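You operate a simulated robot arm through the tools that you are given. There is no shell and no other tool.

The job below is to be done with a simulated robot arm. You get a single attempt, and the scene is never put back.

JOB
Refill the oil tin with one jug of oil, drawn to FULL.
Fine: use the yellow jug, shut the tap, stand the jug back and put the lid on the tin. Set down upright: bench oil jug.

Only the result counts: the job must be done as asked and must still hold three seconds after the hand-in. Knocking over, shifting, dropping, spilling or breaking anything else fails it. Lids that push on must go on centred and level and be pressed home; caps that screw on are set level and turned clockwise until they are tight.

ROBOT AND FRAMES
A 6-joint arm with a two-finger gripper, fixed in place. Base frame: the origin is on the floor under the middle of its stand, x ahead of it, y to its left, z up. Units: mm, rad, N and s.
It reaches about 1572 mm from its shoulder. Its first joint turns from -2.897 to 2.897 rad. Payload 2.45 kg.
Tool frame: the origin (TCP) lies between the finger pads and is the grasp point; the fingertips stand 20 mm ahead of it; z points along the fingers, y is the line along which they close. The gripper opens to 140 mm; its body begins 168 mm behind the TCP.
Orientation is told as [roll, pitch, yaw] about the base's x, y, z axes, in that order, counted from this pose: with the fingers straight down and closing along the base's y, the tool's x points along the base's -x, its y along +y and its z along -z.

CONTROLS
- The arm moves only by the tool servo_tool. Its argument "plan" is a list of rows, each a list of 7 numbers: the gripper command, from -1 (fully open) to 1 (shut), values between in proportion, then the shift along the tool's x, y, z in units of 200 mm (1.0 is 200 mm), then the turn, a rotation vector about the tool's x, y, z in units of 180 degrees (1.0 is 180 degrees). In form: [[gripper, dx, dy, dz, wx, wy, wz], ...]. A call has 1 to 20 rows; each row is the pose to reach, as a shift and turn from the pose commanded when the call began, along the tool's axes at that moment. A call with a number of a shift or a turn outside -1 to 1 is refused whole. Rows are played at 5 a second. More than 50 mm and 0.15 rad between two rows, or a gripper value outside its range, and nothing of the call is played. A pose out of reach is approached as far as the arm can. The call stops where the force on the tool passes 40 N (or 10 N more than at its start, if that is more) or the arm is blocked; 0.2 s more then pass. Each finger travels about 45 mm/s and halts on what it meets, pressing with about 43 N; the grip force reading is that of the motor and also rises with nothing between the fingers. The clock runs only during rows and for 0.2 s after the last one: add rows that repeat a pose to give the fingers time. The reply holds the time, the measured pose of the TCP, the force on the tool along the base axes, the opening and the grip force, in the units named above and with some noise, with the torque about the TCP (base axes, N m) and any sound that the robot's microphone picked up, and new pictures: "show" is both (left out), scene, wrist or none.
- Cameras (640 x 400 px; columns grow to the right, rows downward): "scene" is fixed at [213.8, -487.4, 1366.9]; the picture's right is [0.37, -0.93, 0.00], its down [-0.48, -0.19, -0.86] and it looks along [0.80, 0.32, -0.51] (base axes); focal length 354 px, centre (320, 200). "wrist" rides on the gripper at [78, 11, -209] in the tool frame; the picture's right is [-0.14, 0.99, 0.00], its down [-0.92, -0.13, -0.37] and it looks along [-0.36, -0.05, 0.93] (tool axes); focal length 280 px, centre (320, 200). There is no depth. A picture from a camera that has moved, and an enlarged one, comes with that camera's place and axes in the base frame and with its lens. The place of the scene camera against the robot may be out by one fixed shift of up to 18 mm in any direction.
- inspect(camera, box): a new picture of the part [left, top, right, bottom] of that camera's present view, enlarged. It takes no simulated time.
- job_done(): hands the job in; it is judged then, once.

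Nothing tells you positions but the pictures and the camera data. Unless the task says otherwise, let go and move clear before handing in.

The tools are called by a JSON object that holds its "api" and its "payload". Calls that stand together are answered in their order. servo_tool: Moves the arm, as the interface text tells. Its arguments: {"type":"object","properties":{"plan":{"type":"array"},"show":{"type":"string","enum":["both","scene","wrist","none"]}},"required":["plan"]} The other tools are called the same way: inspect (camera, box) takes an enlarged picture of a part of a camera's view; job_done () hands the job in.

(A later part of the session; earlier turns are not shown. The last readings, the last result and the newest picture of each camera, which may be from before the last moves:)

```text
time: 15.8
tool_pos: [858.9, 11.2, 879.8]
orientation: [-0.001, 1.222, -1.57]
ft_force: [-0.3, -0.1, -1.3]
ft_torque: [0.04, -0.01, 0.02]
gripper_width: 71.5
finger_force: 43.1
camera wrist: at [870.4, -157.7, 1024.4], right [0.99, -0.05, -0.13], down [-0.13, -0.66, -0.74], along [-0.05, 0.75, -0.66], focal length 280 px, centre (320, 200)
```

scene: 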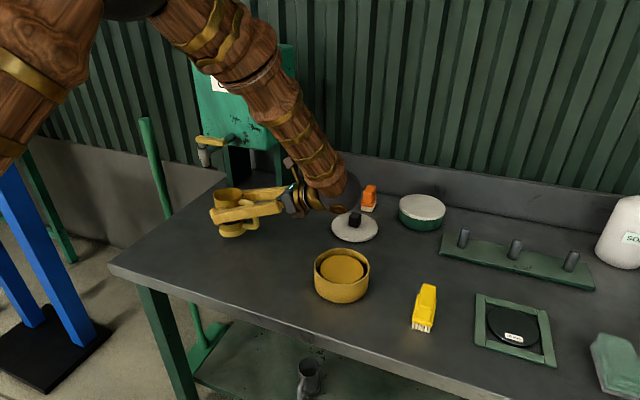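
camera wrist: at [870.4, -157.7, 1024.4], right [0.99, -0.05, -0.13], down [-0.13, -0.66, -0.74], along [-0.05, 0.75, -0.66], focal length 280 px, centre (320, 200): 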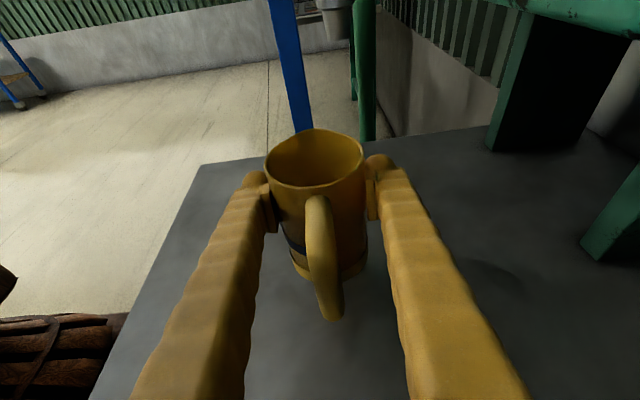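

{"api": "inspect", "payload": {"camera": "wrist", "box": [290, 0, 400, 70]}}

{"api": "inspect", "payload": {"camera": "scene", "box": [185, 120, 305, 245]}}

```text
5.71 times, centred on (345, 35) of wrist
camera zoom: at [870.4, -157.7, 1024.4], right [0.99, -0.05, -0.13], down [-0.13, -0.66, -0.74], along [-0.05, 0.75, -0.66], focal length 1602 px, centre (177, 1143)
```

zoom: 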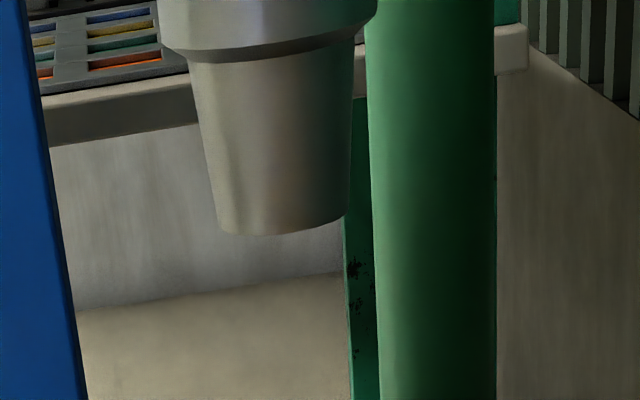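

```text
3.20 times, centred on (245, 182) of scene
camera zoom: at [213.8, -487.4, 1366.9], right [0.37, -0.93, 0.0], down [-0.48, -0.19, -0.86], along [0.8, 0.32, -0.51], focal length 1133 px, centre (560, 256)
```

zoom: 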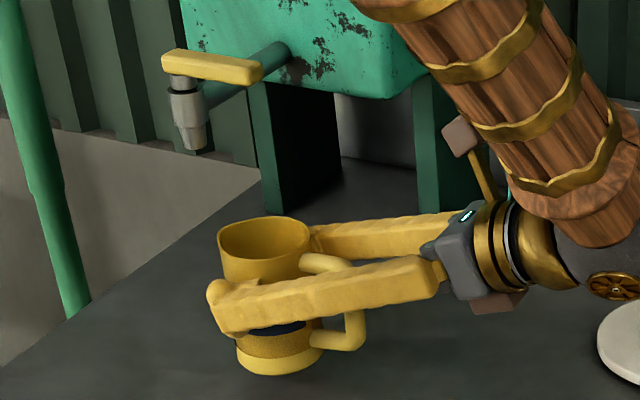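

The spout outlet sits at about (890, 91, 972). I move the jug under it and lower it onto the bench by the same 25 mm.

{"api": "servo_tool", "payload": {"plan": [[1, 0.0685, 0.0775, 0.188, 0, 0, 0], [1, 0.137, 0.155, 0.376, 0, 0, 0], [1, 0.137, 0.155, 0.376, 0, 0, 0], [1, 0.07, 0.155, 0.4, 0, 0, 0], [1, 0.035, 0.155, 0.413, 0, 0, 0], [1, 0.022, 0.155, 0.4176, 0, 0, 0], [1, 0.0195, 0.155, 0.4186, 0, 0, 0], [1, 0.0195, 0.155, 0.4186, 0, 0, 0]], "show": "both"}}

```text
time: 17.6
tool_pos: [890.9, 89.4, 854.6]
orientation: [0.002, 1.222, -1.569]
ft_force: [-0.2, 0.6, 9.1]
ft_torque: [-0.15, 0.08, 0.0]
gripper_width: 71.6
finger_force: 42.5
camera wrist: at [901.5, -78.3, 999.7], right [0.99, -0.05, -0.13], down [-0.13, -0.66, -0.74], along [-0.05, 0.75, -0.66], focal length 280 px, centre (320, 200)
```

scene: 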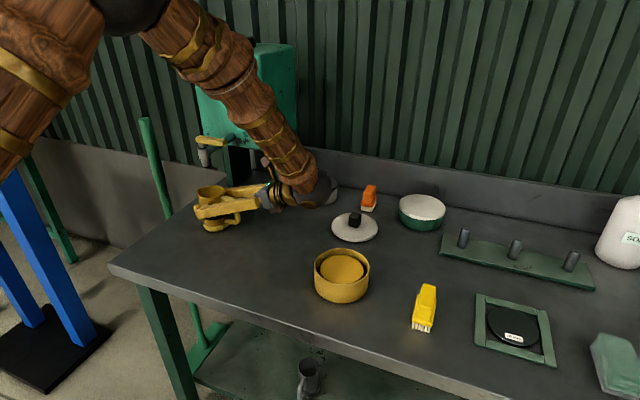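
wrist: 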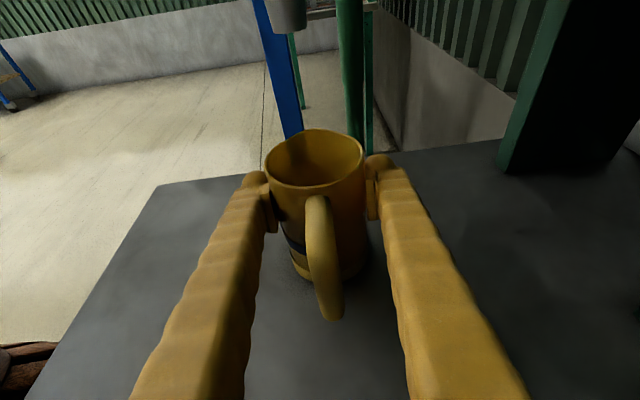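

The jug stands under the spout (contact felt). I open the fingers a bit and back away along the tool axis.

{"api": "servo_tool", "payload": {"plan": [[0.2, 0, 0, 0, 0, 0, 0], [-0.2, 0, 0, 0, 0, 0, 0], [-0.57, 0, 0, 0, 0, 0, 0], [-0.57, 0, 0, 0, 0, 0, 0], [-0.57, 0, 0, -0.2, 0, 0, 0], [-0.57, 0, 0, -0.4, 0, 0, 0], [-0.57, 0, 0, -0.6, 0, 0, 0], [-0.57, 0, 0, -0.8, 0, 0, 0], [-0.57, 0, 0, -0.8, 0, 0, 0]], "show": "both"}}

```text
time: 19.6
tool_pos: [890.7, -60.7, 908.8]
orientation: [0.0, 1.222, -1.573]
ft_force: [0.0, -0.4, 0.0]
ft_torque: [-0.04, -0.02, 0.01]
gripper_width: 109.9
finger_force: 0.0
camera wrist: at [901.4, -228.3, 1053.9], right [0.99, -0.05, -0.13], down [-0.13, -0.66, -0.74], along [-0.05, 0.75, -0.66], focal length 280 px, centre (320, 200)
```

scene: 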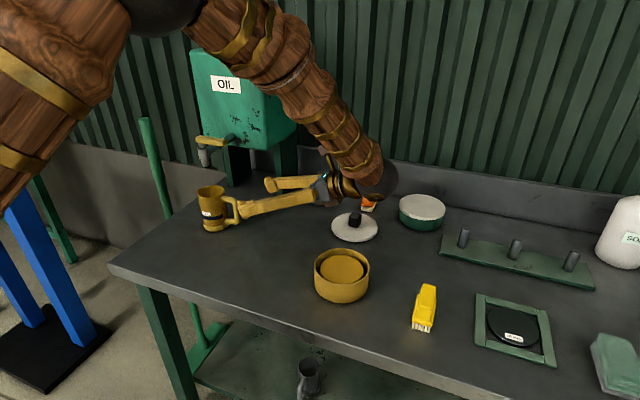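
wrist: 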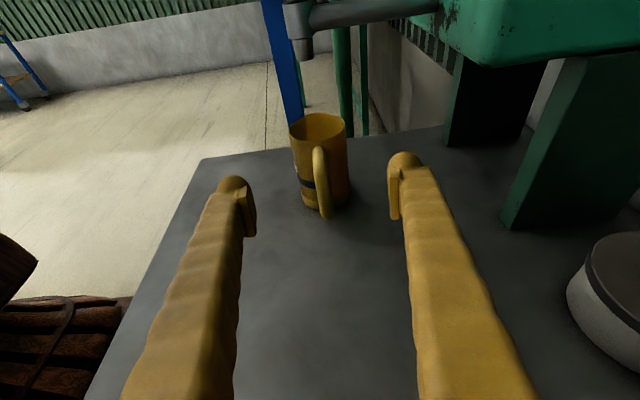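

The jug stands free under the spout. I now raise the tool and swing it back to vertical in front of the lever's free end to see the lever from above.

{"api": "servo_tool", "payload": {"plan": [[-0.3, 0.1, 0, -0.04, 0, 0, 0], [0, 0.2, 0, -0.08, 0, -0.04, 0], [0.4, 0.3, 0, -0.12, 0, -0.08, 0], [0.4, 0.4, 0, -0.16, 0, -0.12, 0], [0.4, 0.5, 0, -0.19, 0, -0.16, 0], [0.4, 0.6, 0, -0.22, 0, -0.2, 0], [0.4, 0.7, 0, -0.255, 0, -0.24, 0], [0.4, 0.8, 0, -0.29, 0, -0.28, 0], [0.4, 0.9, 0, -0.325, 0, -0.32, 0], [0.4, 0.94, 0, -0.342, 0, -0.36, 0], [0.4, 0.94, 0, -0.342, 0, -0.389, 0], [0.4, 0.94, 0, -0.342, 0, -0.389, 0]], "show": "both"}}

```text
time: 22.2
tool_pos: [890.9, -60.2, 1108.7]
orientation: [0.0, -0.003, -1.571]
ft_force: [0.2, -0.6, 0.3]
ft_torque: [-0.03, -0.02, 0.02]
gripper_width: 42.1
finger_force: 0.0
camera wrist: at [901.5, 19.7, 1317.8], right [0.99, -0.14, 0.0], down [-0.13, -0.92, 0.37], along [-0.05, -0.37, -0.93], focal length 280 px, centre (320, 200)
```

scene: 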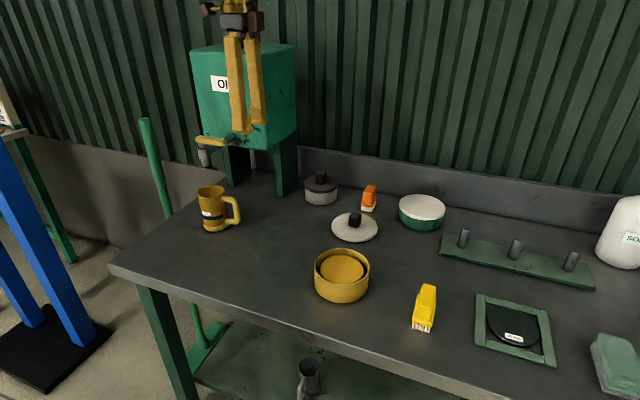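
wrist: 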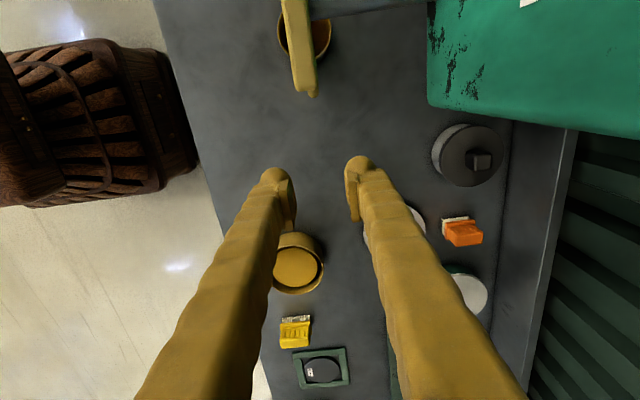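

{"api": "inspect", "payload": {"camera": "wrist", "box": [250, 0, 380, 110]}}

{"api": "inspect", "payload": {"camera": "scene", "box": [185, 120, 265, 240]}}

```text
3.64 times, centred on (315, 55) of wrist
camera zoom: at [901.5, 19.7, 1317.8], right [0.99, -0.14, 0.0], down [-0.13, -0.92, 0.37], along [-0.05, -0.37, -0.93], focal length 1020 px, centre (338, 727)
```

zoom: 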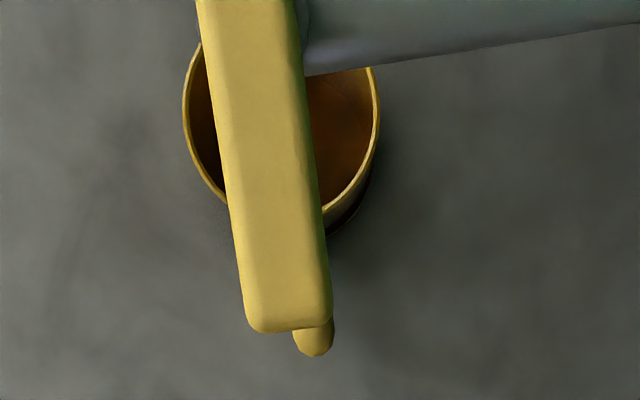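

```text
3.33 times, centred on (225, 180) of scene
camera zoom: at [213.8, -487.4, 1366.9], right [0.37, -0.93, 0.0], down [-0.48, -0.19, -0.86], along [0.8, 0.32, -0.51], focal length 1180 px, centre (637, 267)
```

zoom: 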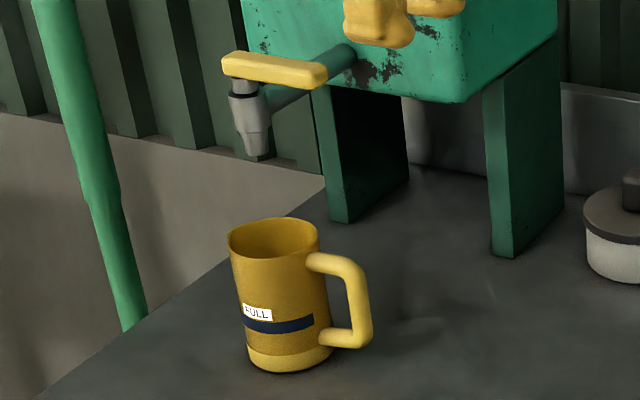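

The lever's free end is near (888, 20) and it is about 18 mm wide; the jug sits under the spout. I place the fingers on both sides of the lever, loosely caging it.

{"api": "servo_tool", "payload": {"plan": [[0.45, 0.16, -0.004, 0, 0, 0, 0], [0.45, 0.33, -0.007, 0, 0, 0, 0], [0.45, 0.491, -0.007, 0.05, 0, 0, 0], [0.45, 0.491, -0.007, 0.05, 0, 0, 0], [0.45, 0.491, -0.007, 0.2, 0, 0, 0]], "show": "both"}}

```text
time: 23.4
tool_pos: [889.5, 40.3, 1069.7]
orientation: [-0.001, 0.0, -1.57]
ft_force: [0.5, 0.4, 0.5]
ft_torque: [0.0, -0.02, 0.01]
gripper_width: 38.6
finger_force: 0.1
camera wrist: at [900.1, 118.7, 1278.2], right [0.99, -0.14, 0.0], down [-0.13, -0.92, 0.37], along [-0.05, -0.37, -0.93], focal length 280 px, centre (320, 200)
```

scene: 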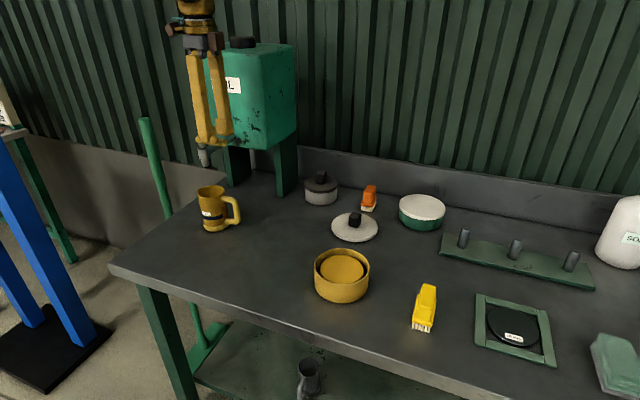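
wrist: 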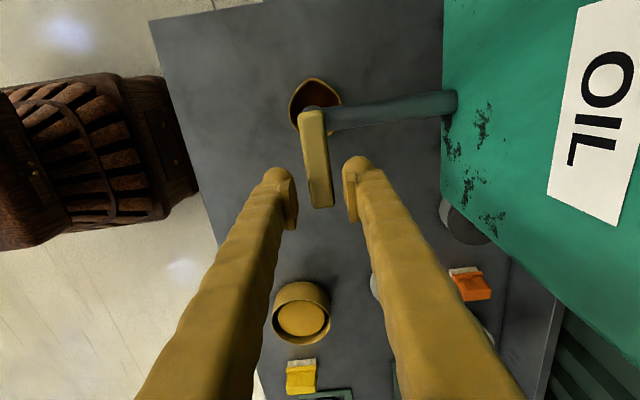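

{"api": "inspect", "payload": {"camera": "wrist", "box": [260, 70, 390, 230]}}

{"api": "inspect", "payload": {"camera": "scene", "box": [180, 100, 250, 170]}}

```text
2.50 times, centred on (325, 150) of wrist
camera zoom: at [900.1, 118.7, 1278.2], right [0.99, -0.14, 0.0], down [-0.13, -0.92, 0.37], along [-0.05, -0.37, -0.93], focal length 701 px, centre (308, 325)
```

zoom: 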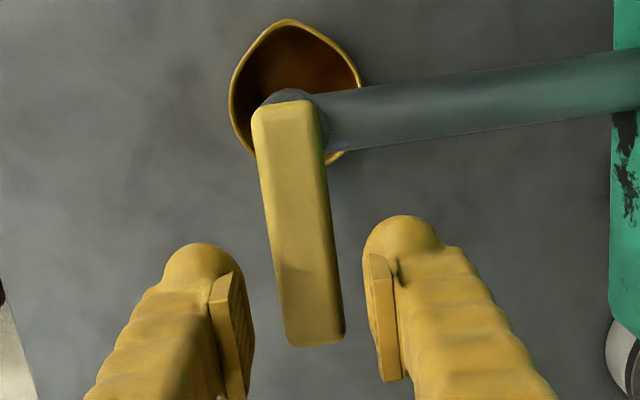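

```text
5.71 times, centred on (215, 135) of scene
camera zoom: at [213.8, -487.4, 1366.9], right [0.37, -0.93, 0.0], down [-0.48, -0.19, -0.86], along [0.8, 0.32, -0.51], focal length 2023 px, centre (920, 571)
```

zoom: 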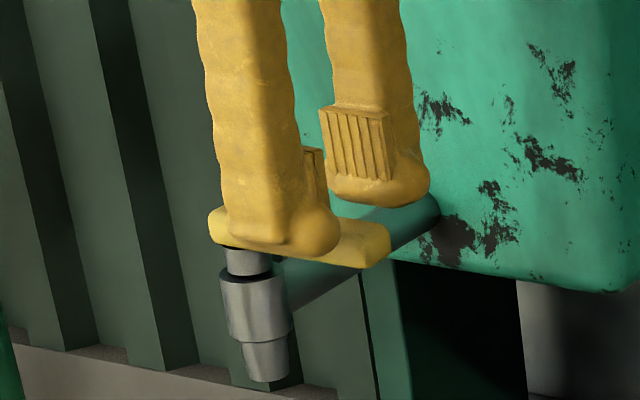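

{"api": "servo_tool", "payload": {"plan": [[0.45, 0, 0, 0.1, 0, 0, 0], [0.45, 0, 0, 0.195, 0, 0, 0], [0.58, 0, 0, 0.195, 0, 0, 0], [0.58, 0, 0, 0.195, 0, 0, 0]], "show": "both"}}

```text
time: 24.4
tool_pos: [888.1, 39.2, 1031.0]
orientation: [0.0, -0.001, -1.57]
ft_force: [0.0, 0.2, 0.2]
ft_torque: [0.01, -0.01, 0.0]
gripper_width: 29.6
finger_force: 0.0
camera wrist: at [899.7, 117.6, 1239.5], right [0.99, -0.14, 0.0], down [-0.13, -0.92, 0.37], along [-0.05, -0.37, -0.93], focal length 280 px, centre (320, 200)
```

scene: 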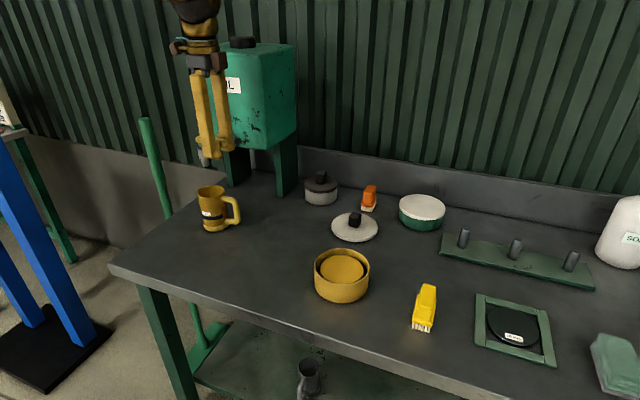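
wrist: 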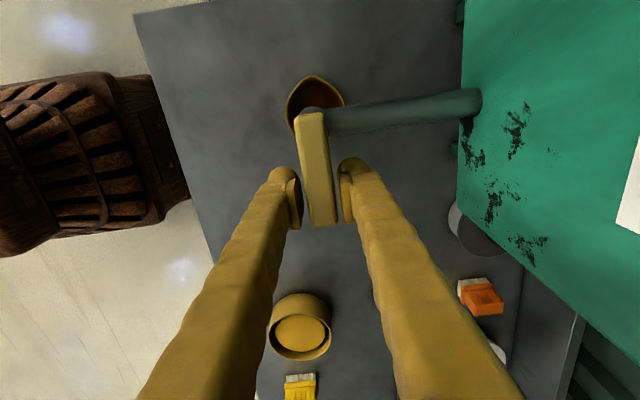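

The lever is caged. I try turning it a little (15°) towards the robot side and watch force, lever and flow; time stands still between calls.

{"api": "servo_tool", "payload": {"plan": [[0.58, 0.001, -0.0227, 0, 0, 0, 0.0278], [0.58, 0.004, -0.0451, 0, 0, 0, 0.0556], [0.58, 0.0089, -0.0673, 0, 0, 0, 0.0833]], "show": "both"}}

```text
time: 25.2
tool_pos: [875.5, 41.8, 1030.4]
orientation: [0.0, -0.002, -1.832]
ft_force: [0.6, 0.2, -0.7]
ft_torque: [0.03, 0.01, -0.01]
gripper_width: 29.8
finger_force: 0.3
camera wrist: at [906.4, 114.1, 1238.8], right [0.92, -0.39, 0.0], down [-0.36, -0.86, 0.37], along [-0.14, -0.34, -0.93], focal length 280 px, centre (320, 200)
```

scene: 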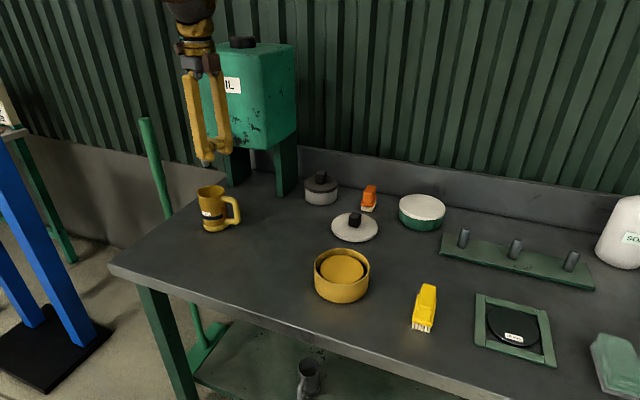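
wrist: 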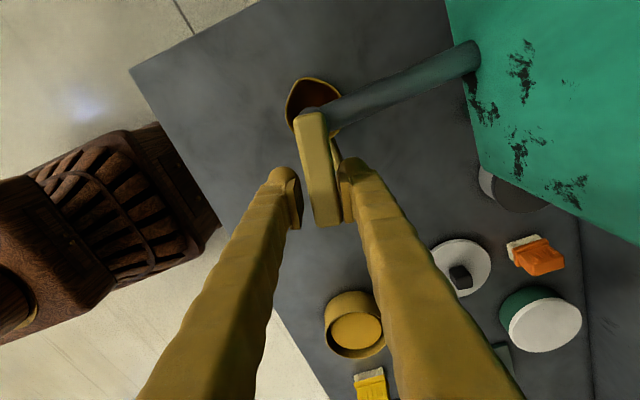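

The lever followed with almost no force. I look for flow.

{"api": "inspect", "payload": {"camera": "scene", "box": [180, 125, 260, 235]}}

{"api": "inspect", "payload": {"camera": "wrist", "box": [265, 65, 365, 150]}}

```text
3.64 times, centred on (220, 180) of scene
camera zoom: at [213.8, -487.4, 1366.9], right [0.37, -0.93, 0.0], down [-0.48, -0.19, -0.86], along [0.8, 0.32, -0.51], focal length 1287 px, centre (684, 273)
```

zoom: 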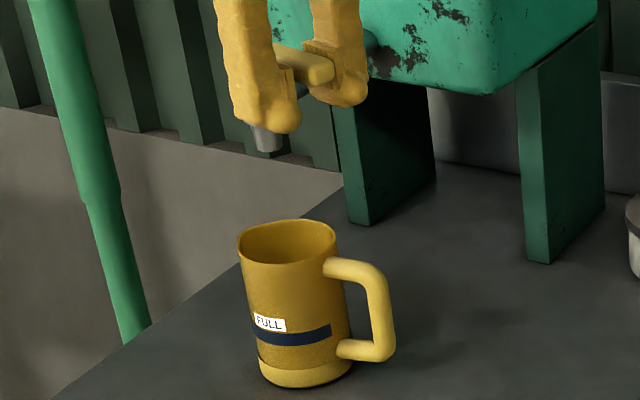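

```text
4.71 times, centred on (315, 108) of wrist
camera zoom: at [906.4, 114.1, 1238.8], right [0.92, -0.39, 0.0], down [-0.36, -0.86, 0.37], along [-0.14, -0.34, -0.93], focal length 1320 px, centre (344, 635)
```

zoom: 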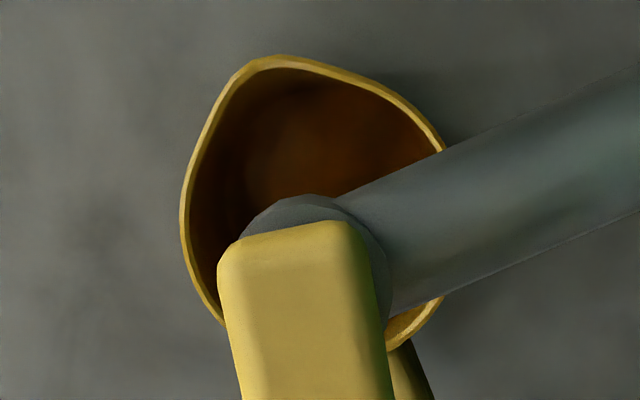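

No flow yet. I turn it another 15°.

{"api": "servo_tool", "payload": {"plan": [[0.58, 0.001, -0.0227, 0, 0, 0, 0.0278], [0.58, 0.004, -0.0451, 0, 0, 0, 0.0556], [0.58, 0.0089, -0.0673, 0, 0, 0, 0.0833]], "show": "both"}}

{"api": "inspect", "payload": {"camera": "scene", "box": [180, 125, 260, 235]}}

{"api": "inspect", "payload": {"camera": "wrist", "box": [265, 65, 365, 150]}}

```text
time: 26.0
tool_pos: [862.4, 46.1, 1029.4]
orientation: [-0.001, -0.001, -2.095]
ft_force: [-0.4, -0.1, 0.0]
ft_torque: [-0.03, 0.02, 0.05]
gripper_width: 29.5
finger_force: 0.2
camera wrist: at [911.4, 109.0, 1239.2], right [0.79, -0.61, 0.0], down [-0.57, -0.73, 0.37], along [-0.23, -0.29, -0.93], focal length 280 px, centre (320, 200)
```

scene: 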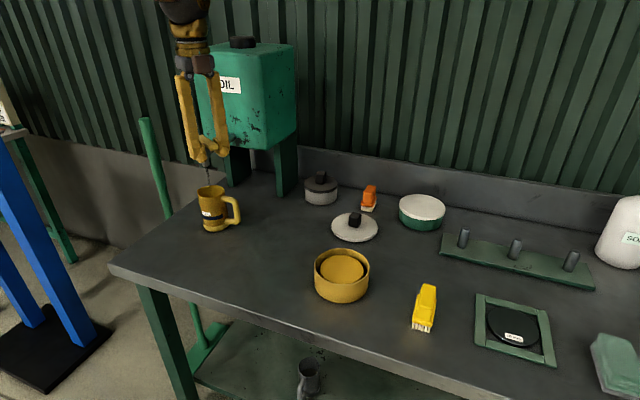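
wrist: 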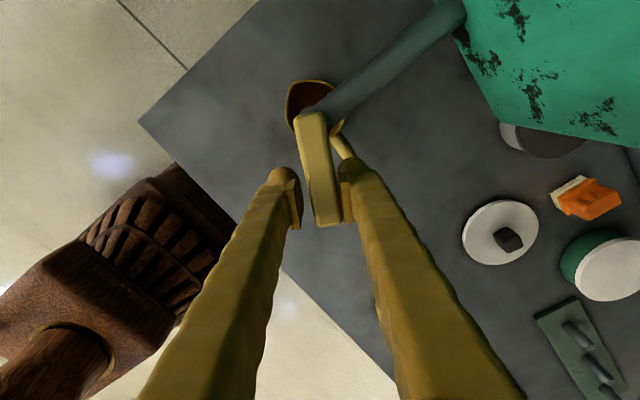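

```text
3.64 times, centred on (220, 180) of scene
camera zoom: at [213.8, -487.4, 1366.9], right [0.37, -0.93, 0.0], down [-0.48, -0.19, -0.86], along [0.8, 0.32, -0.51], focal length 1287 px, centre (684, 273)
```

zoom: 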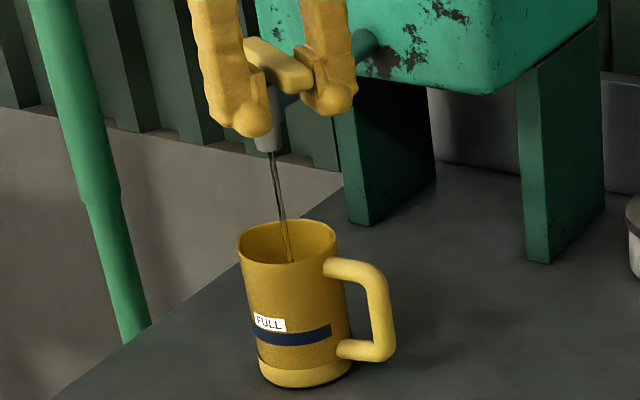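

```text
4.71 times, centred on (315, 108) of wrist
camera zoom: at [911.4, 109.0, 1239.2], right [0.79, -0.61, 0.0], down [-0.57, -0.73, 0.37], along [-0.23, -0.29, -0.93], focal length 1320 px, centre (344, 635)
```

zoom: 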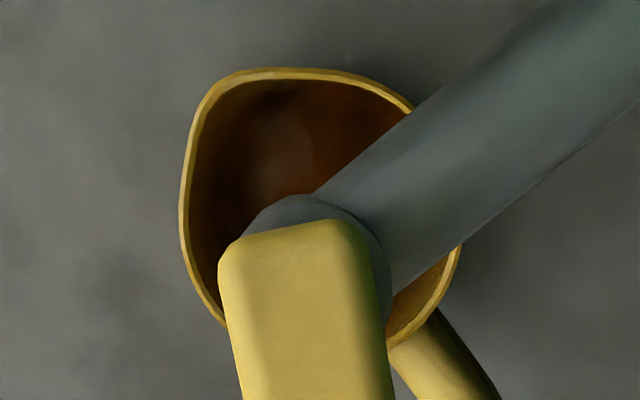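

A thin stream runs into the jug at about 30°. I hold the lever here for a second and watch.

{"api": "servo_tool", "payload": {"plan": [[0.58, 0, 0, 0, 0, 0, 0], [0.58, 0, 0, 0, 0, 0, 0], [0.58, 0, 0, 0, 0, 0, 0], [0.58, 0, 0, 0, 0, 0, 0], [0.58, 0, 0, 0, 0, 0, 0]], "show": "none"}}

{"api": "inspect", "payload": {"camera": "scene", "box": [190, 140, 250, 235]}}

{"api": "inspect", "payload": {"camera": "wrist", "box": [275, 70, 355, 140]}}

```text
time: 27.2
tool_pos: [863.0, 45.8, 1030.7]
orientation: [-0.001, 0.0, -2.094]
ft_force: [-0.3, -0.6, -0.4]
ft_torque: [0.02, -0.01, 0.01]
gripper_width: 29.5
finger_force: 0.1
```

```text
4.21 times, centred on (220, 188) of scene
camera zoom: at [213.8, -487.4, 1366.9], right [0.37, -0.93, 0.0], down [-0.48, -0.19, -0.86], along [0.8, 0.32, -0.51], focal length 1490 px, centre (741, 253)
```

zoom: 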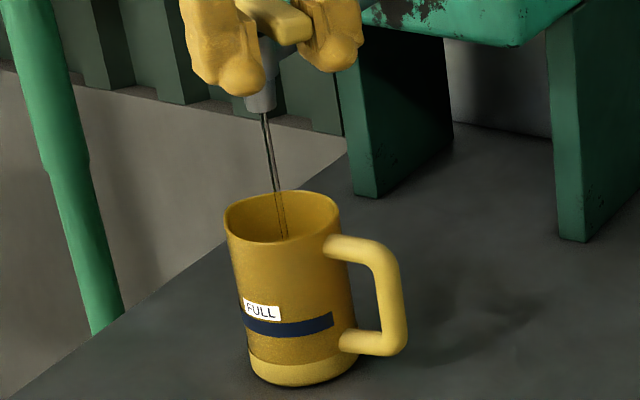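

```text
5.71 times, centred on (315, 105) of wrist
camera zoom: at [911.5, 109.2, 1239.0], right [0.79, -0.61, 0.0], down [-0.57, -0.73, 0.37], along [-0.23, -0.29, -0.93], focal length 1602 px, centre (349, 743)
```

zoom: 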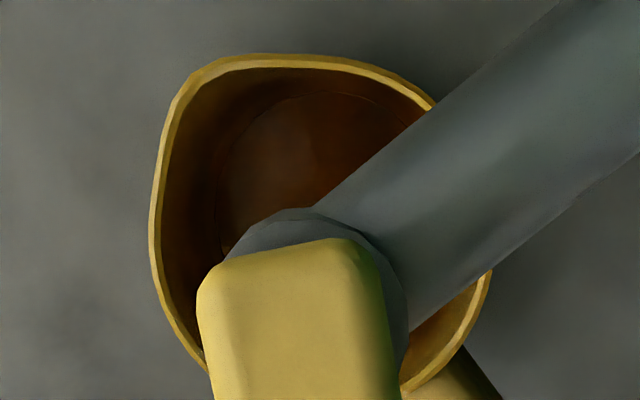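

The stream lands in the jug and a faint oil disc shows inside. I hold two more seconds and compare.

{"api": "servo_tool", "payload": {"plan": [[0.58, 0, 0, 0, 0, 0, 0], [0.58, 0, 0, 0, 0, 0, 0], [0.58, 0, 0, 0, 0, 0, 0], [0.58, 0, 0, 0, 0, 0, 0], [0.58, 0, 0, 0, 0, 0, 0], [0.58, 0, 0, 0, 0, 0, 0], [0.58, 0, 0, 0, 0, 0, 0], [0.58, 0, 0, 0, 0, 0, 0], [0.58, 0, 0, 0, 0, 0, 0]], "show": "none"}}

{"api": "inspect", "payload": {"camera": "scene", "box": [190, 140, 250, 235]}}

{"api": "inspect", "payload": {"camera": "wrist", "box": [275, 70, 355, 140]}}

```text
time: 29.2
tool_pos: [863.4, 45.3, 1030.3]
orientation: [-0.002, 0.0, -2.094]
ft_force: [1.2, 0.5, 0.4]
ft_torque: [0.0, 0.03, 0.01]
gripper_width: 29.5
finger_force: 0.1
```

```text
4.21 times, centred on (220, 188) of scene
camera zoom: at [213.8, -487.4, 1366.9], right [0.37, -0.93, 0.0], down [-0.48, -0.19, -0.86], along [0.8, 0.32, -0.51], focal length 1490 px, centre (741, 253)
```

zoom: 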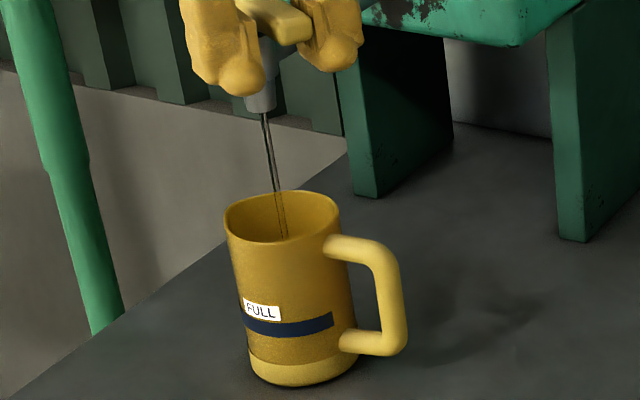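

```text
5.71 times, centred on (315, 105) of wrist
camera zoom: at [911.4, 109.2, 1239.0], right [0.79, -0.61, 0.0], down [-0.57, -0.73, 0.37], along [-0.23, -0.29, -0.93], focal length 1602 px, centre (349, 743)
```

zoom: 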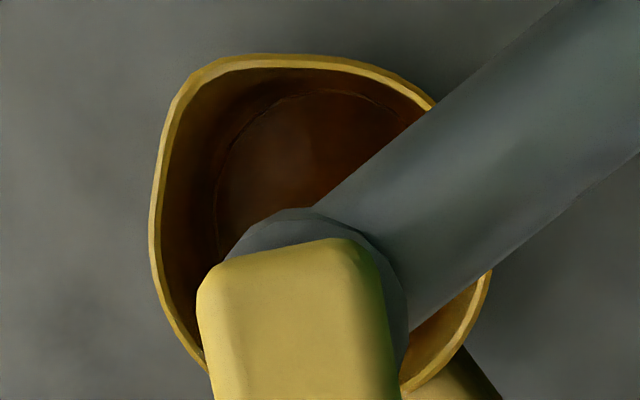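

{"api": "servo_tool", "payload": {"plan": [[0.58, 0, 0, 0, 0, 0, 0], [0.58, 0, 0, 0, 0, 0, 0], [0.58, 0, 0, 0, 0, 0, 0], [0.58, 0, 0, 0, 0, 0, 0], [0.58, 0, 0, 0, 0, 0, 0], [0.58, 0, 0, 0, 0, 0, 0], [0.58, 0, 0, 0, 0, 0, 0], [0.58, 0, 0, 0, 0, 0, 0], [0.58, 0, 0, 0, 0, 0, 0], [0.58, 0, 0, 0, 0, 0, 0], [0.58, 0, 0, 0, 0, 0, 0], [0.58, 0, 0, 0, 0, 0, 0], [0.58, 0, 0, 0, 0, 0, 0], [0.58, 0, 0, 0, 0, 0, 0], [0.58, 0, 0, 0, 0, 0, 0]], "show": "none"}}

{"api": "inspect", "payload": {"camera": "wrist", "box": [280, 70, 350, 120]}}

{"api": "inspect", "payload": {"camera": "scene", "box": [200, 180, 245, 235]}}

```text
time: 32.4
tool_pos: [861.5, 45.3, 1029.9]
orientation: [-0.002, 0.001, -2.095]
ft_force: [-1.0, 0.2, -0.9]
ft_torque: [0.01, 0.0, 0.02]
gripper_width: 29.7
finger_force: 0.0
```

```text
8.00 times, centred on (315, 95) of wrist
camera zoom: at [911.4, 109.2, 1239.0], right [0.79, -0.61, 0.0], down [-0.57, -0.73, 0.37], along [-0.23, -0.29, -0.93], focal length 2243 px, centre (360, 1040)
```

zoom: 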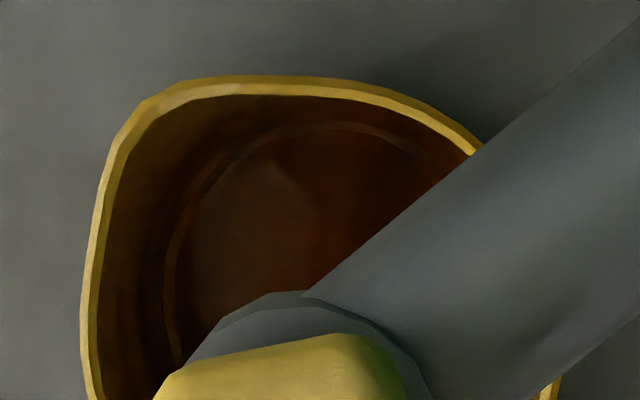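

```text
7.27 times, centred on (222, 208) of scene
camera zoom: at [213.8, -487.4, 1366.9], right [0.37, -0.93, 0.0], down [-0.48, -0.19, -0.86], along [0.8, 0.32, -0.51], focal length 2574 px, centre (1029, 146)
```

zoom: 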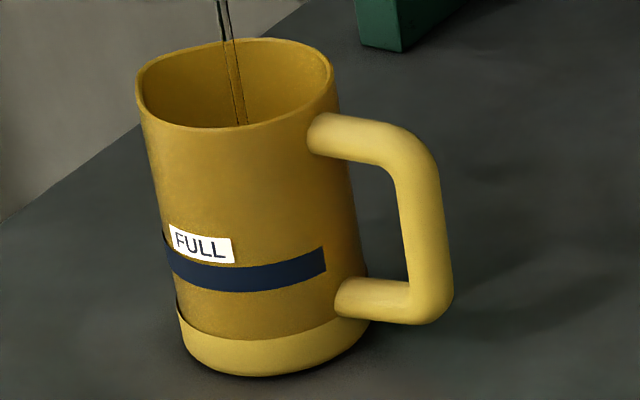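

I shut the tap again to judge the level so far, turning the lever back to its start and watching the force.

{"api": "servo_tool", "payload": {"plan": [[0.62, 0.002, 0.0304, 0, 0, 0, -0.0389], [0.62, 0.008, 0.0614, 0, 0, 0, -0.0778], [0.62, 0.0175, 0.093, 0, 0, 0, -0.1167], [0.62, 0.0348, 0.13, 0, 0, 0, -0.1667], [0.62, 0.0348, 0.13, 0, 0, 0, -0.1667]], "show": "both"}}

{"api": "inspect", "payload": {"camera": "wrist", "box": [270, 70, 370, 240]}}

{"api": "inspect", "payload": {"camera": "scene", "box": [190, 140, 250, 235]}}

```text
refused: row 4 steps farther than a row can; nothing moved
```

```text
2.35 times, centred on (320, 155) of wrist
camera zoom: at [911.4, 109.2, 1239.0], right [0.79, -0.61, 0.0], down [-0.57, -0.73, 0.37], along [-0.23, -0.29, -0.93], focal length 660 px, centre (320, 306)
```

zoom: 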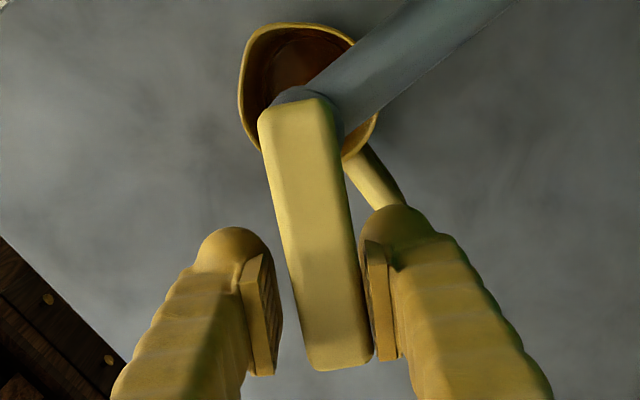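

```text
4.21 times, centred on (220, 188) of scene
camera zoom: at [213.8, -487.4, 1366.9], right [0.37, -0.93, 0.0], down [-0.48, -0.19, -0.86], along [0.8, 0.32, -0.51], focal length 1490 px, centre (741, 253)
```

zoom: 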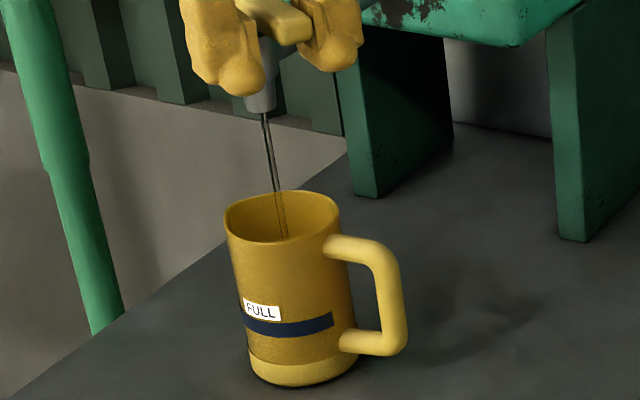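

One row turned slightly too far; I repeat in equal smaller steps.

{"api": "servo_tool", "payload": {"plan": [[0.62, 0.0022, 0.0339, 0, 0, 0, -0.0417], [0.62, 0.0089, 0.0673, 0, 0, 0, -0.0833], [0.62, 0.0198, 0.0995, 0, 0, 0, -0.125], [0.62, 0.0348, 0.13, 0, 0, 0, -0.1667], [0.62, 0.0348, 0.13, 0, 0, 0, -0.1667]], "show": "both"}}

{"api": "inspect", "payload": {"camera": "wrist", "box": [270, 70, 370, 240]}}

{"api": "inspect", "payload": {"camera": "scene", "box": [190, 140, 250, 235]}}

```text
time: 33.6
tool_pos: [888.6, 39.1, 1029.9]
orientation: [0.0, 0.0, -1.569]
ft_force: [-0.7, 0.7, 1.1]
ft_torque: [-0.02, 0.02, -0.01]
gripper_width: 26.5
finger_force: 0.0
camera wrist: at [900.1, 118.0, 1238.7], right [0.99, -0.14, 0.0], down [-0.13, -0.92, 0.37], along [-0.05, -0.37, -0.93], focal length 280 px, centre (320, 200)
```

scene: 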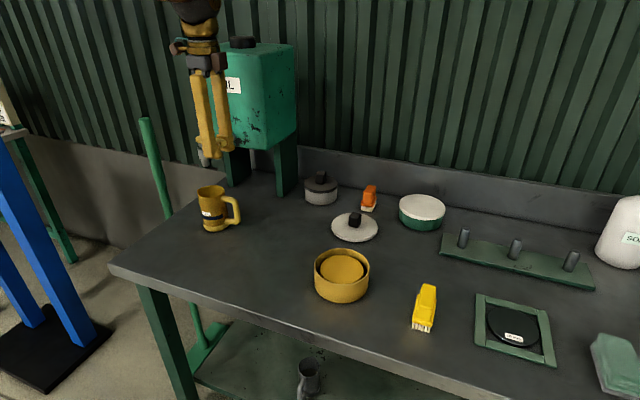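
wrist: 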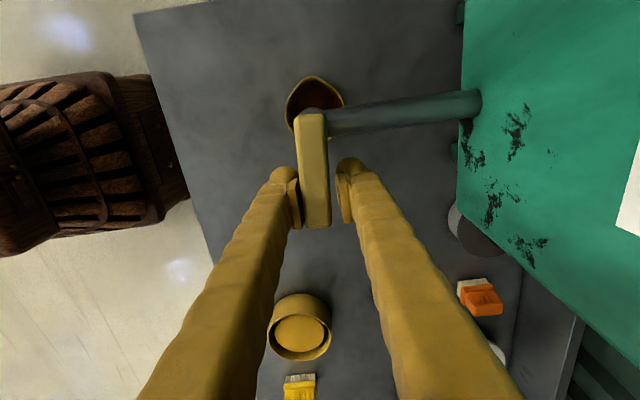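

```text
2.35 times, centred on (320, 155) of wrist
camera zoom: at [900.1, 118.0, 1238.7], right [0.99, -0.14, 0.0], down [-0.13, -0.92, 0.37], along [-0.05, -0.37, -0.93], focal length 660 px, centre (320, 306)
```

zoom: 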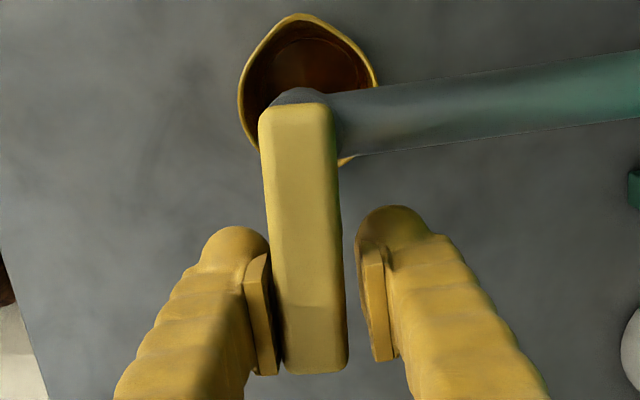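

```text
4.21 times, centred on (220, 188) of scene
camera zoom: at [213.8, -487.4, 1366.9], right [0.37, -0.93, 0.0], down [-0.48, -0.19, -0.86], along [0.8, 0.32, -0.51], focal length 1490 px, centre (741, 253)
```

zoom: 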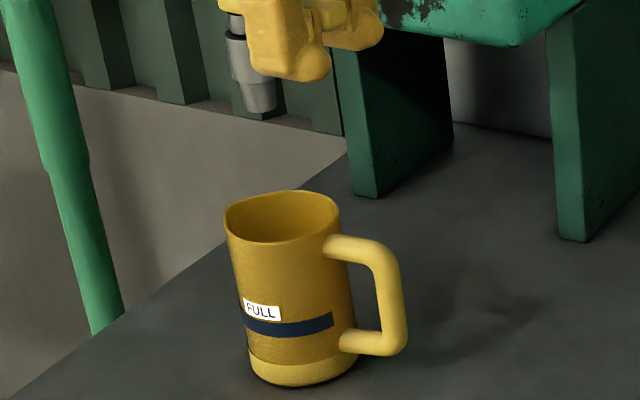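

Flow has stopped with the lever back. I now lift off the lever and look down into the jug from the -y side to read the level.

{"api": "servo_tool", "payload": {"plan": [[0.62, 0, 0, -0.2, 0, 0, 0], [0.3, -0.05, -0.02, -0.3, 0, 0, 0], [0, -0.12, -0.04, -0.3, 0, 0.04, 0], [-0.3, -0.2, -0.05, -0.29, 0, 0.085, 0], [-0.6, -0.27, -0.05, -0.28, 0, 0.13, 0], [-1, -0.27, -0.05, -0.28, 0, 0.175, 0], [-1, -0.27, -0.05, -0.28, 0, 0.22, 0], [-1, -0.27, -0.05, -0.28, 0, 0.255, 0], [-1, -0.27, -0.05, -0.28, 0, 0.286, 0], [-1, -0.27, -0.05, -0.28, 0, 0.286, 0]], "show": "both"}}

```text
time: 35.8
tool_pos: [879.0, -14.1, 1085.1]
orientation: [0.001, 0.899, -1.571]
ft_force: [0.6, 0.3, -0.3]
ft_torque: [-0.01, 0.01, 0.0]
gripper_width: 140.2
finger_force: 0.1
camera wrist: at [890.3, -129.4, 1277.0], right [0.99, -0.08, -0.11], down [-0.13, -0.86, -0.49], along [-0.05, 0.5, -0.86], focal length 280 px, centre (320, 200)
```

scene: 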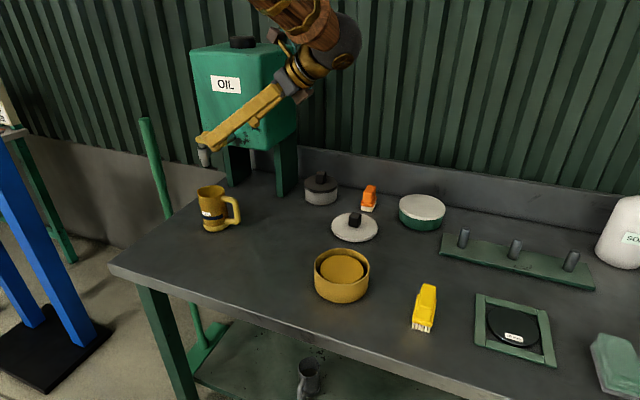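
wrist: 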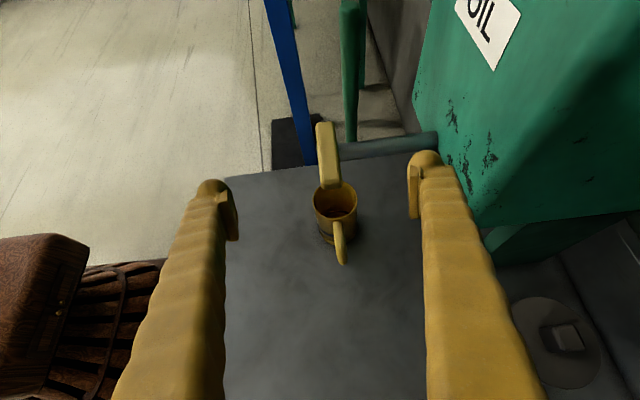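

{"api": "inspect", "payload": {"camera": "wrist", "box": [305, 175, 369, 240]}}

{"api": "inspect", "payload": {"camera": "wrist", "box": [310, 180, 362, 220]}}

```text
6.15 times, centred on (337, 208) of wrist
camera zoom: at [890.3, -129.4, 1277.0], right [0.99, -0.08, -0.11], down [-0.13, -0.86, -0.49], along [-0.05, 0.5, -0.86], focal length 1726 px, centre (215, 154)
```

zoom: 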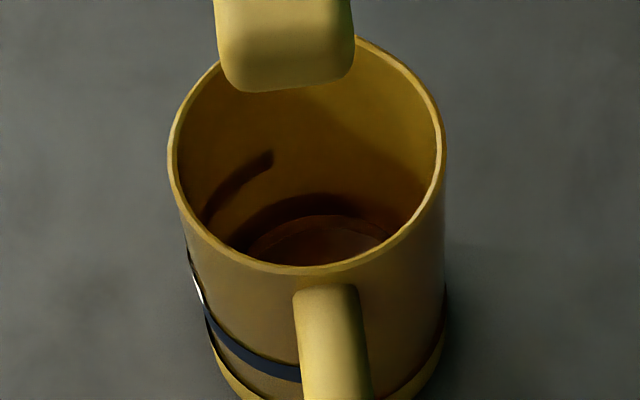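

```text
10.00 times, centred on (336, 200) of wrist
camera zoom: at [890.3, -129.4, 1277.0], right [0.99, -0.08, -0.11], down [-0.13, -0.86, -0.49], along [-0.05, 0.5, -0.86], focal length 2804 px, centre (160, 200)
```

zoom: 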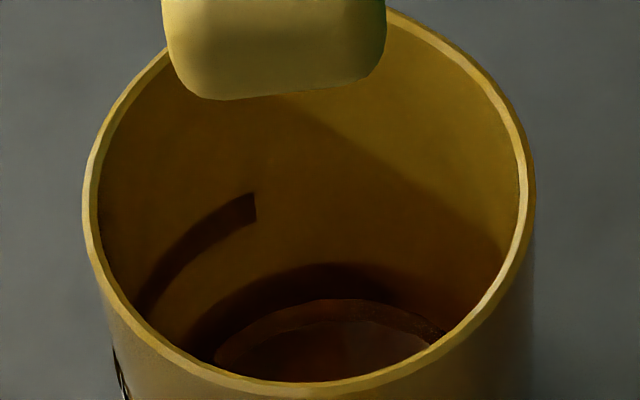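

The jug wall lets the navy FULL band show through from inside (about z = 830), and the oil now stands only about 9 mm deep after roughly 6.5 s of flow. I go back to the lever to run more.

{"api": "servo_tool", "payload": {"plan": [[-0.6, 0.0, 0, -0.1, 0, 0, 0], [-0.2, 0.04, 0.01, -0.05, 0, -0.04, 0], [0.1, 0.08, 0.02, 0.0, 0, -0.085, 0], [0.45, 0.12, 0.03, 0.08, 0, -0.13, 0], [0.45, 0.15, 0.04, 0.15, 0, -0.175, 0], [0.45, 0.1837, 0.05, 0.1989, 0, -0.22, 0], [0.45, 0.1837, 0.05, 0.1989, 0, -0.255, 0], [0.45, 0.1837, 0.05, 0.1989, 0, -0.286, 0], [0.45, 0.1837, 0.05, 0.1989, 0, -0.286, 0]], "show": "both"}}

```text
time: 37.8
tool_pos: [888.9, 38.8, 1089.5]
orientation: [0.0, -0.003, -1.57]
ft_force: [0.5, 0.8, -0.1]
ft_torque: [0.0, -0.01, 0.09]
gripper_width: 38.5
finger_force: 0.1
camera wrist: at [900.0, 118.1, 1299.0], right [0.99, -0.14, 0.0], down [-0.13, -0.92, 0.37], along [-0.05, -0.37, -0.93], focal length 280 px, centre (320, 200)
```

scene: 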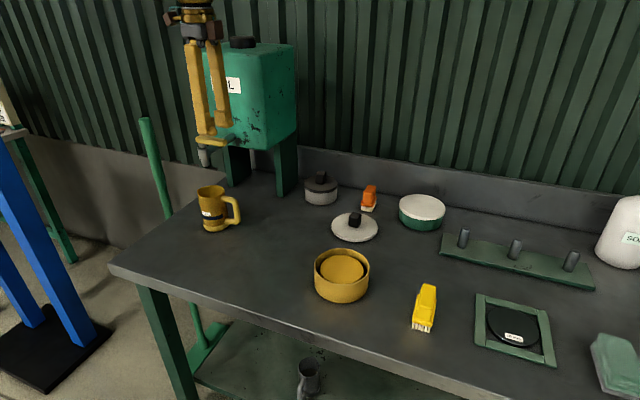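
wrist: 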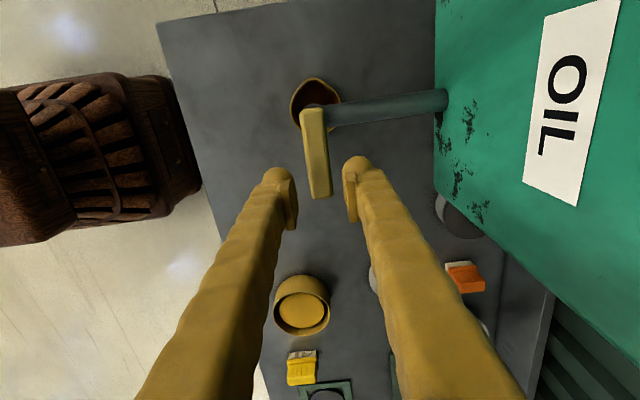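

{"api": "servo_tool", "payload": {"plan": [[0.45, 0, 0, 0.15, 0, 0, 0], [0.45, 0, 0, 0.297, 0, 0, 0], [0.58, 0, 0, 0.297, 0, 0, 0], [0.58, 0, 0, 0.297, 0, 0, 0], [0.58, 0.0022, -0.0339, 0.297, 0, 0, 0.0417], [0.58, 0.0089, -0.0673, 0.297, 0, 0, 0.0833], [0.58, 0.0198, -0.0995, 0.297, 0, 0, 0.125], [0.58, 0.0348, -0.13, 0.297, 0, 0, 0.1667], [0.58, 0.0348, -0.13, 0.297, 0, 0, 0.1667], [0.58, 0.0348, -0.13, 0.297, 0, 0, 0.1667], [0.58, 0.0348, -0.13, 0.297, 0, 0, 0.1667], [0.58, 0.0348, -0.13, 0.297, 0, 0, 0.1667]], "show": "scene"}}

{"api": "inspect", "payload": {"camera": "scene", "box": [190, 140, 250, 235]}}

{"api": "inspect", "payload": {"camera": "wrist", "box": [275, 70, 355, 140]}}

```text
time: 40.4
tool_pos: [863.3, 45.4, 1030.1]
orientation: [-0.003, -0.001, -2.094]
ft_force: [0.3, -0.1, 0.5]
ft_torque: [-0.02, 0.03, 0.0]
gripper_width: 29.3
finger_force: 0.0
```

scene: 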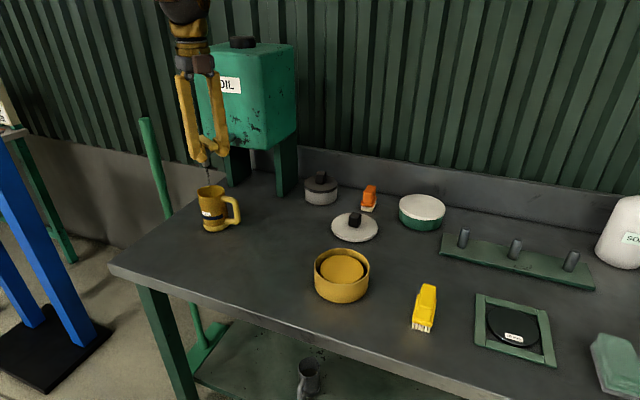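

```text
4.21 times, centred on (220, 188) of scene
camera zoom: at [213.8, -487.4, 1366.9], right [0.37, -0.93, 0.0], down [-0.48, -0.19, -0.86], along [0.8, 0.32, -0.51], focal length 1490 px, centre (741, 253)
```

zoom: 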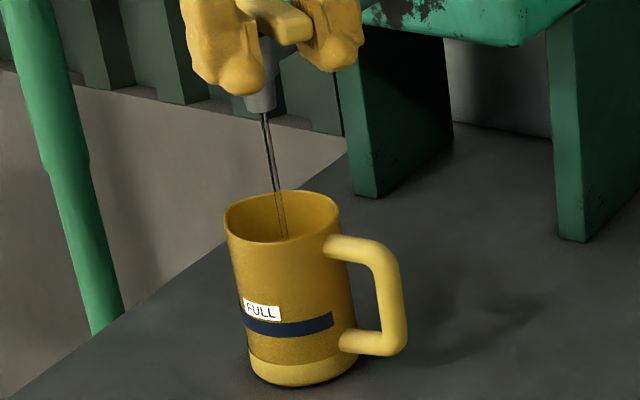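

```text
5.71 times, centred on (315, 105) of wrist
camera zoom: at [911.7, 109.0, 1239.2], right [0.79, -0.61, 0.0], down [-0.57, -0.73, 0.37], along [-0.23, -0.29, -0.93], focal length 1602 px, centre (349, 743)
```

zoom: 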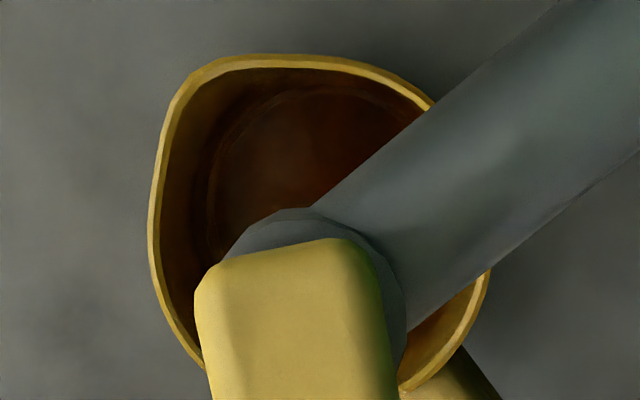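

The same slow stream runs again. I hold for 4 s at a time and track the level.

{"api": "servo_tool", "payload": {"plan": [[0.58, 0, 0, 0, 0, 0, 0], [0.58, 0, 0, 0, 0, 0, 0], [0.58, 0, 0, 0, 0, 0, 0], [0.58, 0, 0, 0, 0, 0, 0], [0.58, 0, 0, 0, 0, 0, 0], [0.58, 0, 0, 0, 0, 0, 0], [0.58, 0, 0, 0, 0, 0, 0], [0.58, 0, 0, 0, 0, 0, 0], [0.58, 0, 0, 0, 0, 0, 0], [0.58, 0, 0, 0, 0, 0, 0], [0.58, 0, 0, 0, 0, 0, 0], [0.58, 0, 0, 0, 0, 0, 0], [0.58, 0, 0, 0, 0, 0, 0], [0.58, 0, 0, 0, 0, 0, 0], [0.58, 0, 0, 0, 0, 0, 0], [0.58, 0, 0, 0, 0, 0, 0], [0.58, 0, 0, 0, 0, 0, 0], [0.58, 0, 0, 0, 0, 0, 0], [0.58, 0, 0, 0, 0, 0, 0], [0.58, 0, 0, 0, 0, 0, 0]], "show": "none"}}

{"api": "inspect", "payload": {"camera": "wrist", "box": [275, 70, 355, 140]}}

{"api": "inspect", "payload": {"camera": "scene", "box": [195, 165, 250, 235]}}

```text
time: 44.6
tool_pos: [862.8, 45.9, 1030.8]
orientation: [0.0, 0.002, -2.095]
ft_force: [0.0, -0.9, 0.6]
ft_torque: [-0.01, 0.03, 0.03]
gripper_width: 29.5
finger_force: 0.1
```

```text
5.71 times, centred on (315, 105) of wrist
camera zoom: at [911.7, 109.0, 1239.2], right [0.79, -0.61, 0.0], down [-0.57, -0.73, 0.37], along [-0.23, -0.29, -0.93], focal length 1602 px, centre (349, 743)
```

zoom: 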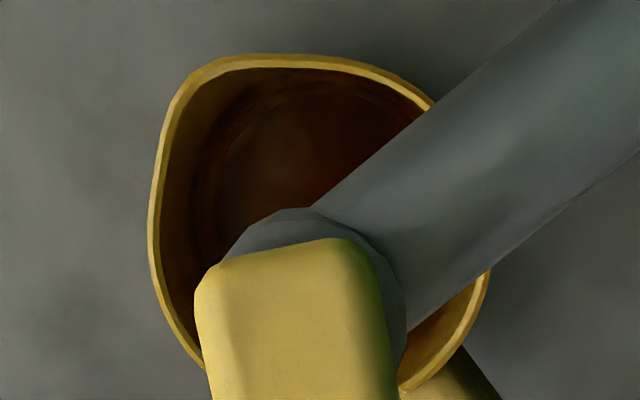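

```text
5.71 times, centred on (222, 200) of scene
camera zoom: at [213.8, -487.4, 1366.9], right [0.37, -0.93, 0.0], down [-0.48, -0.19, -0.86], along [0.8, 0.32, -0.51], focal length 2023 px, centre (877, 200)
```

zoom: 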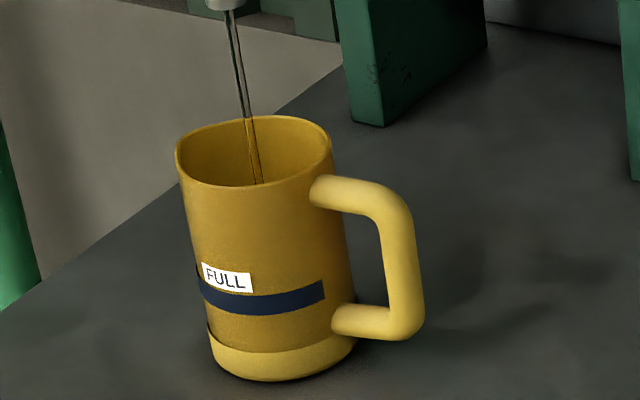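

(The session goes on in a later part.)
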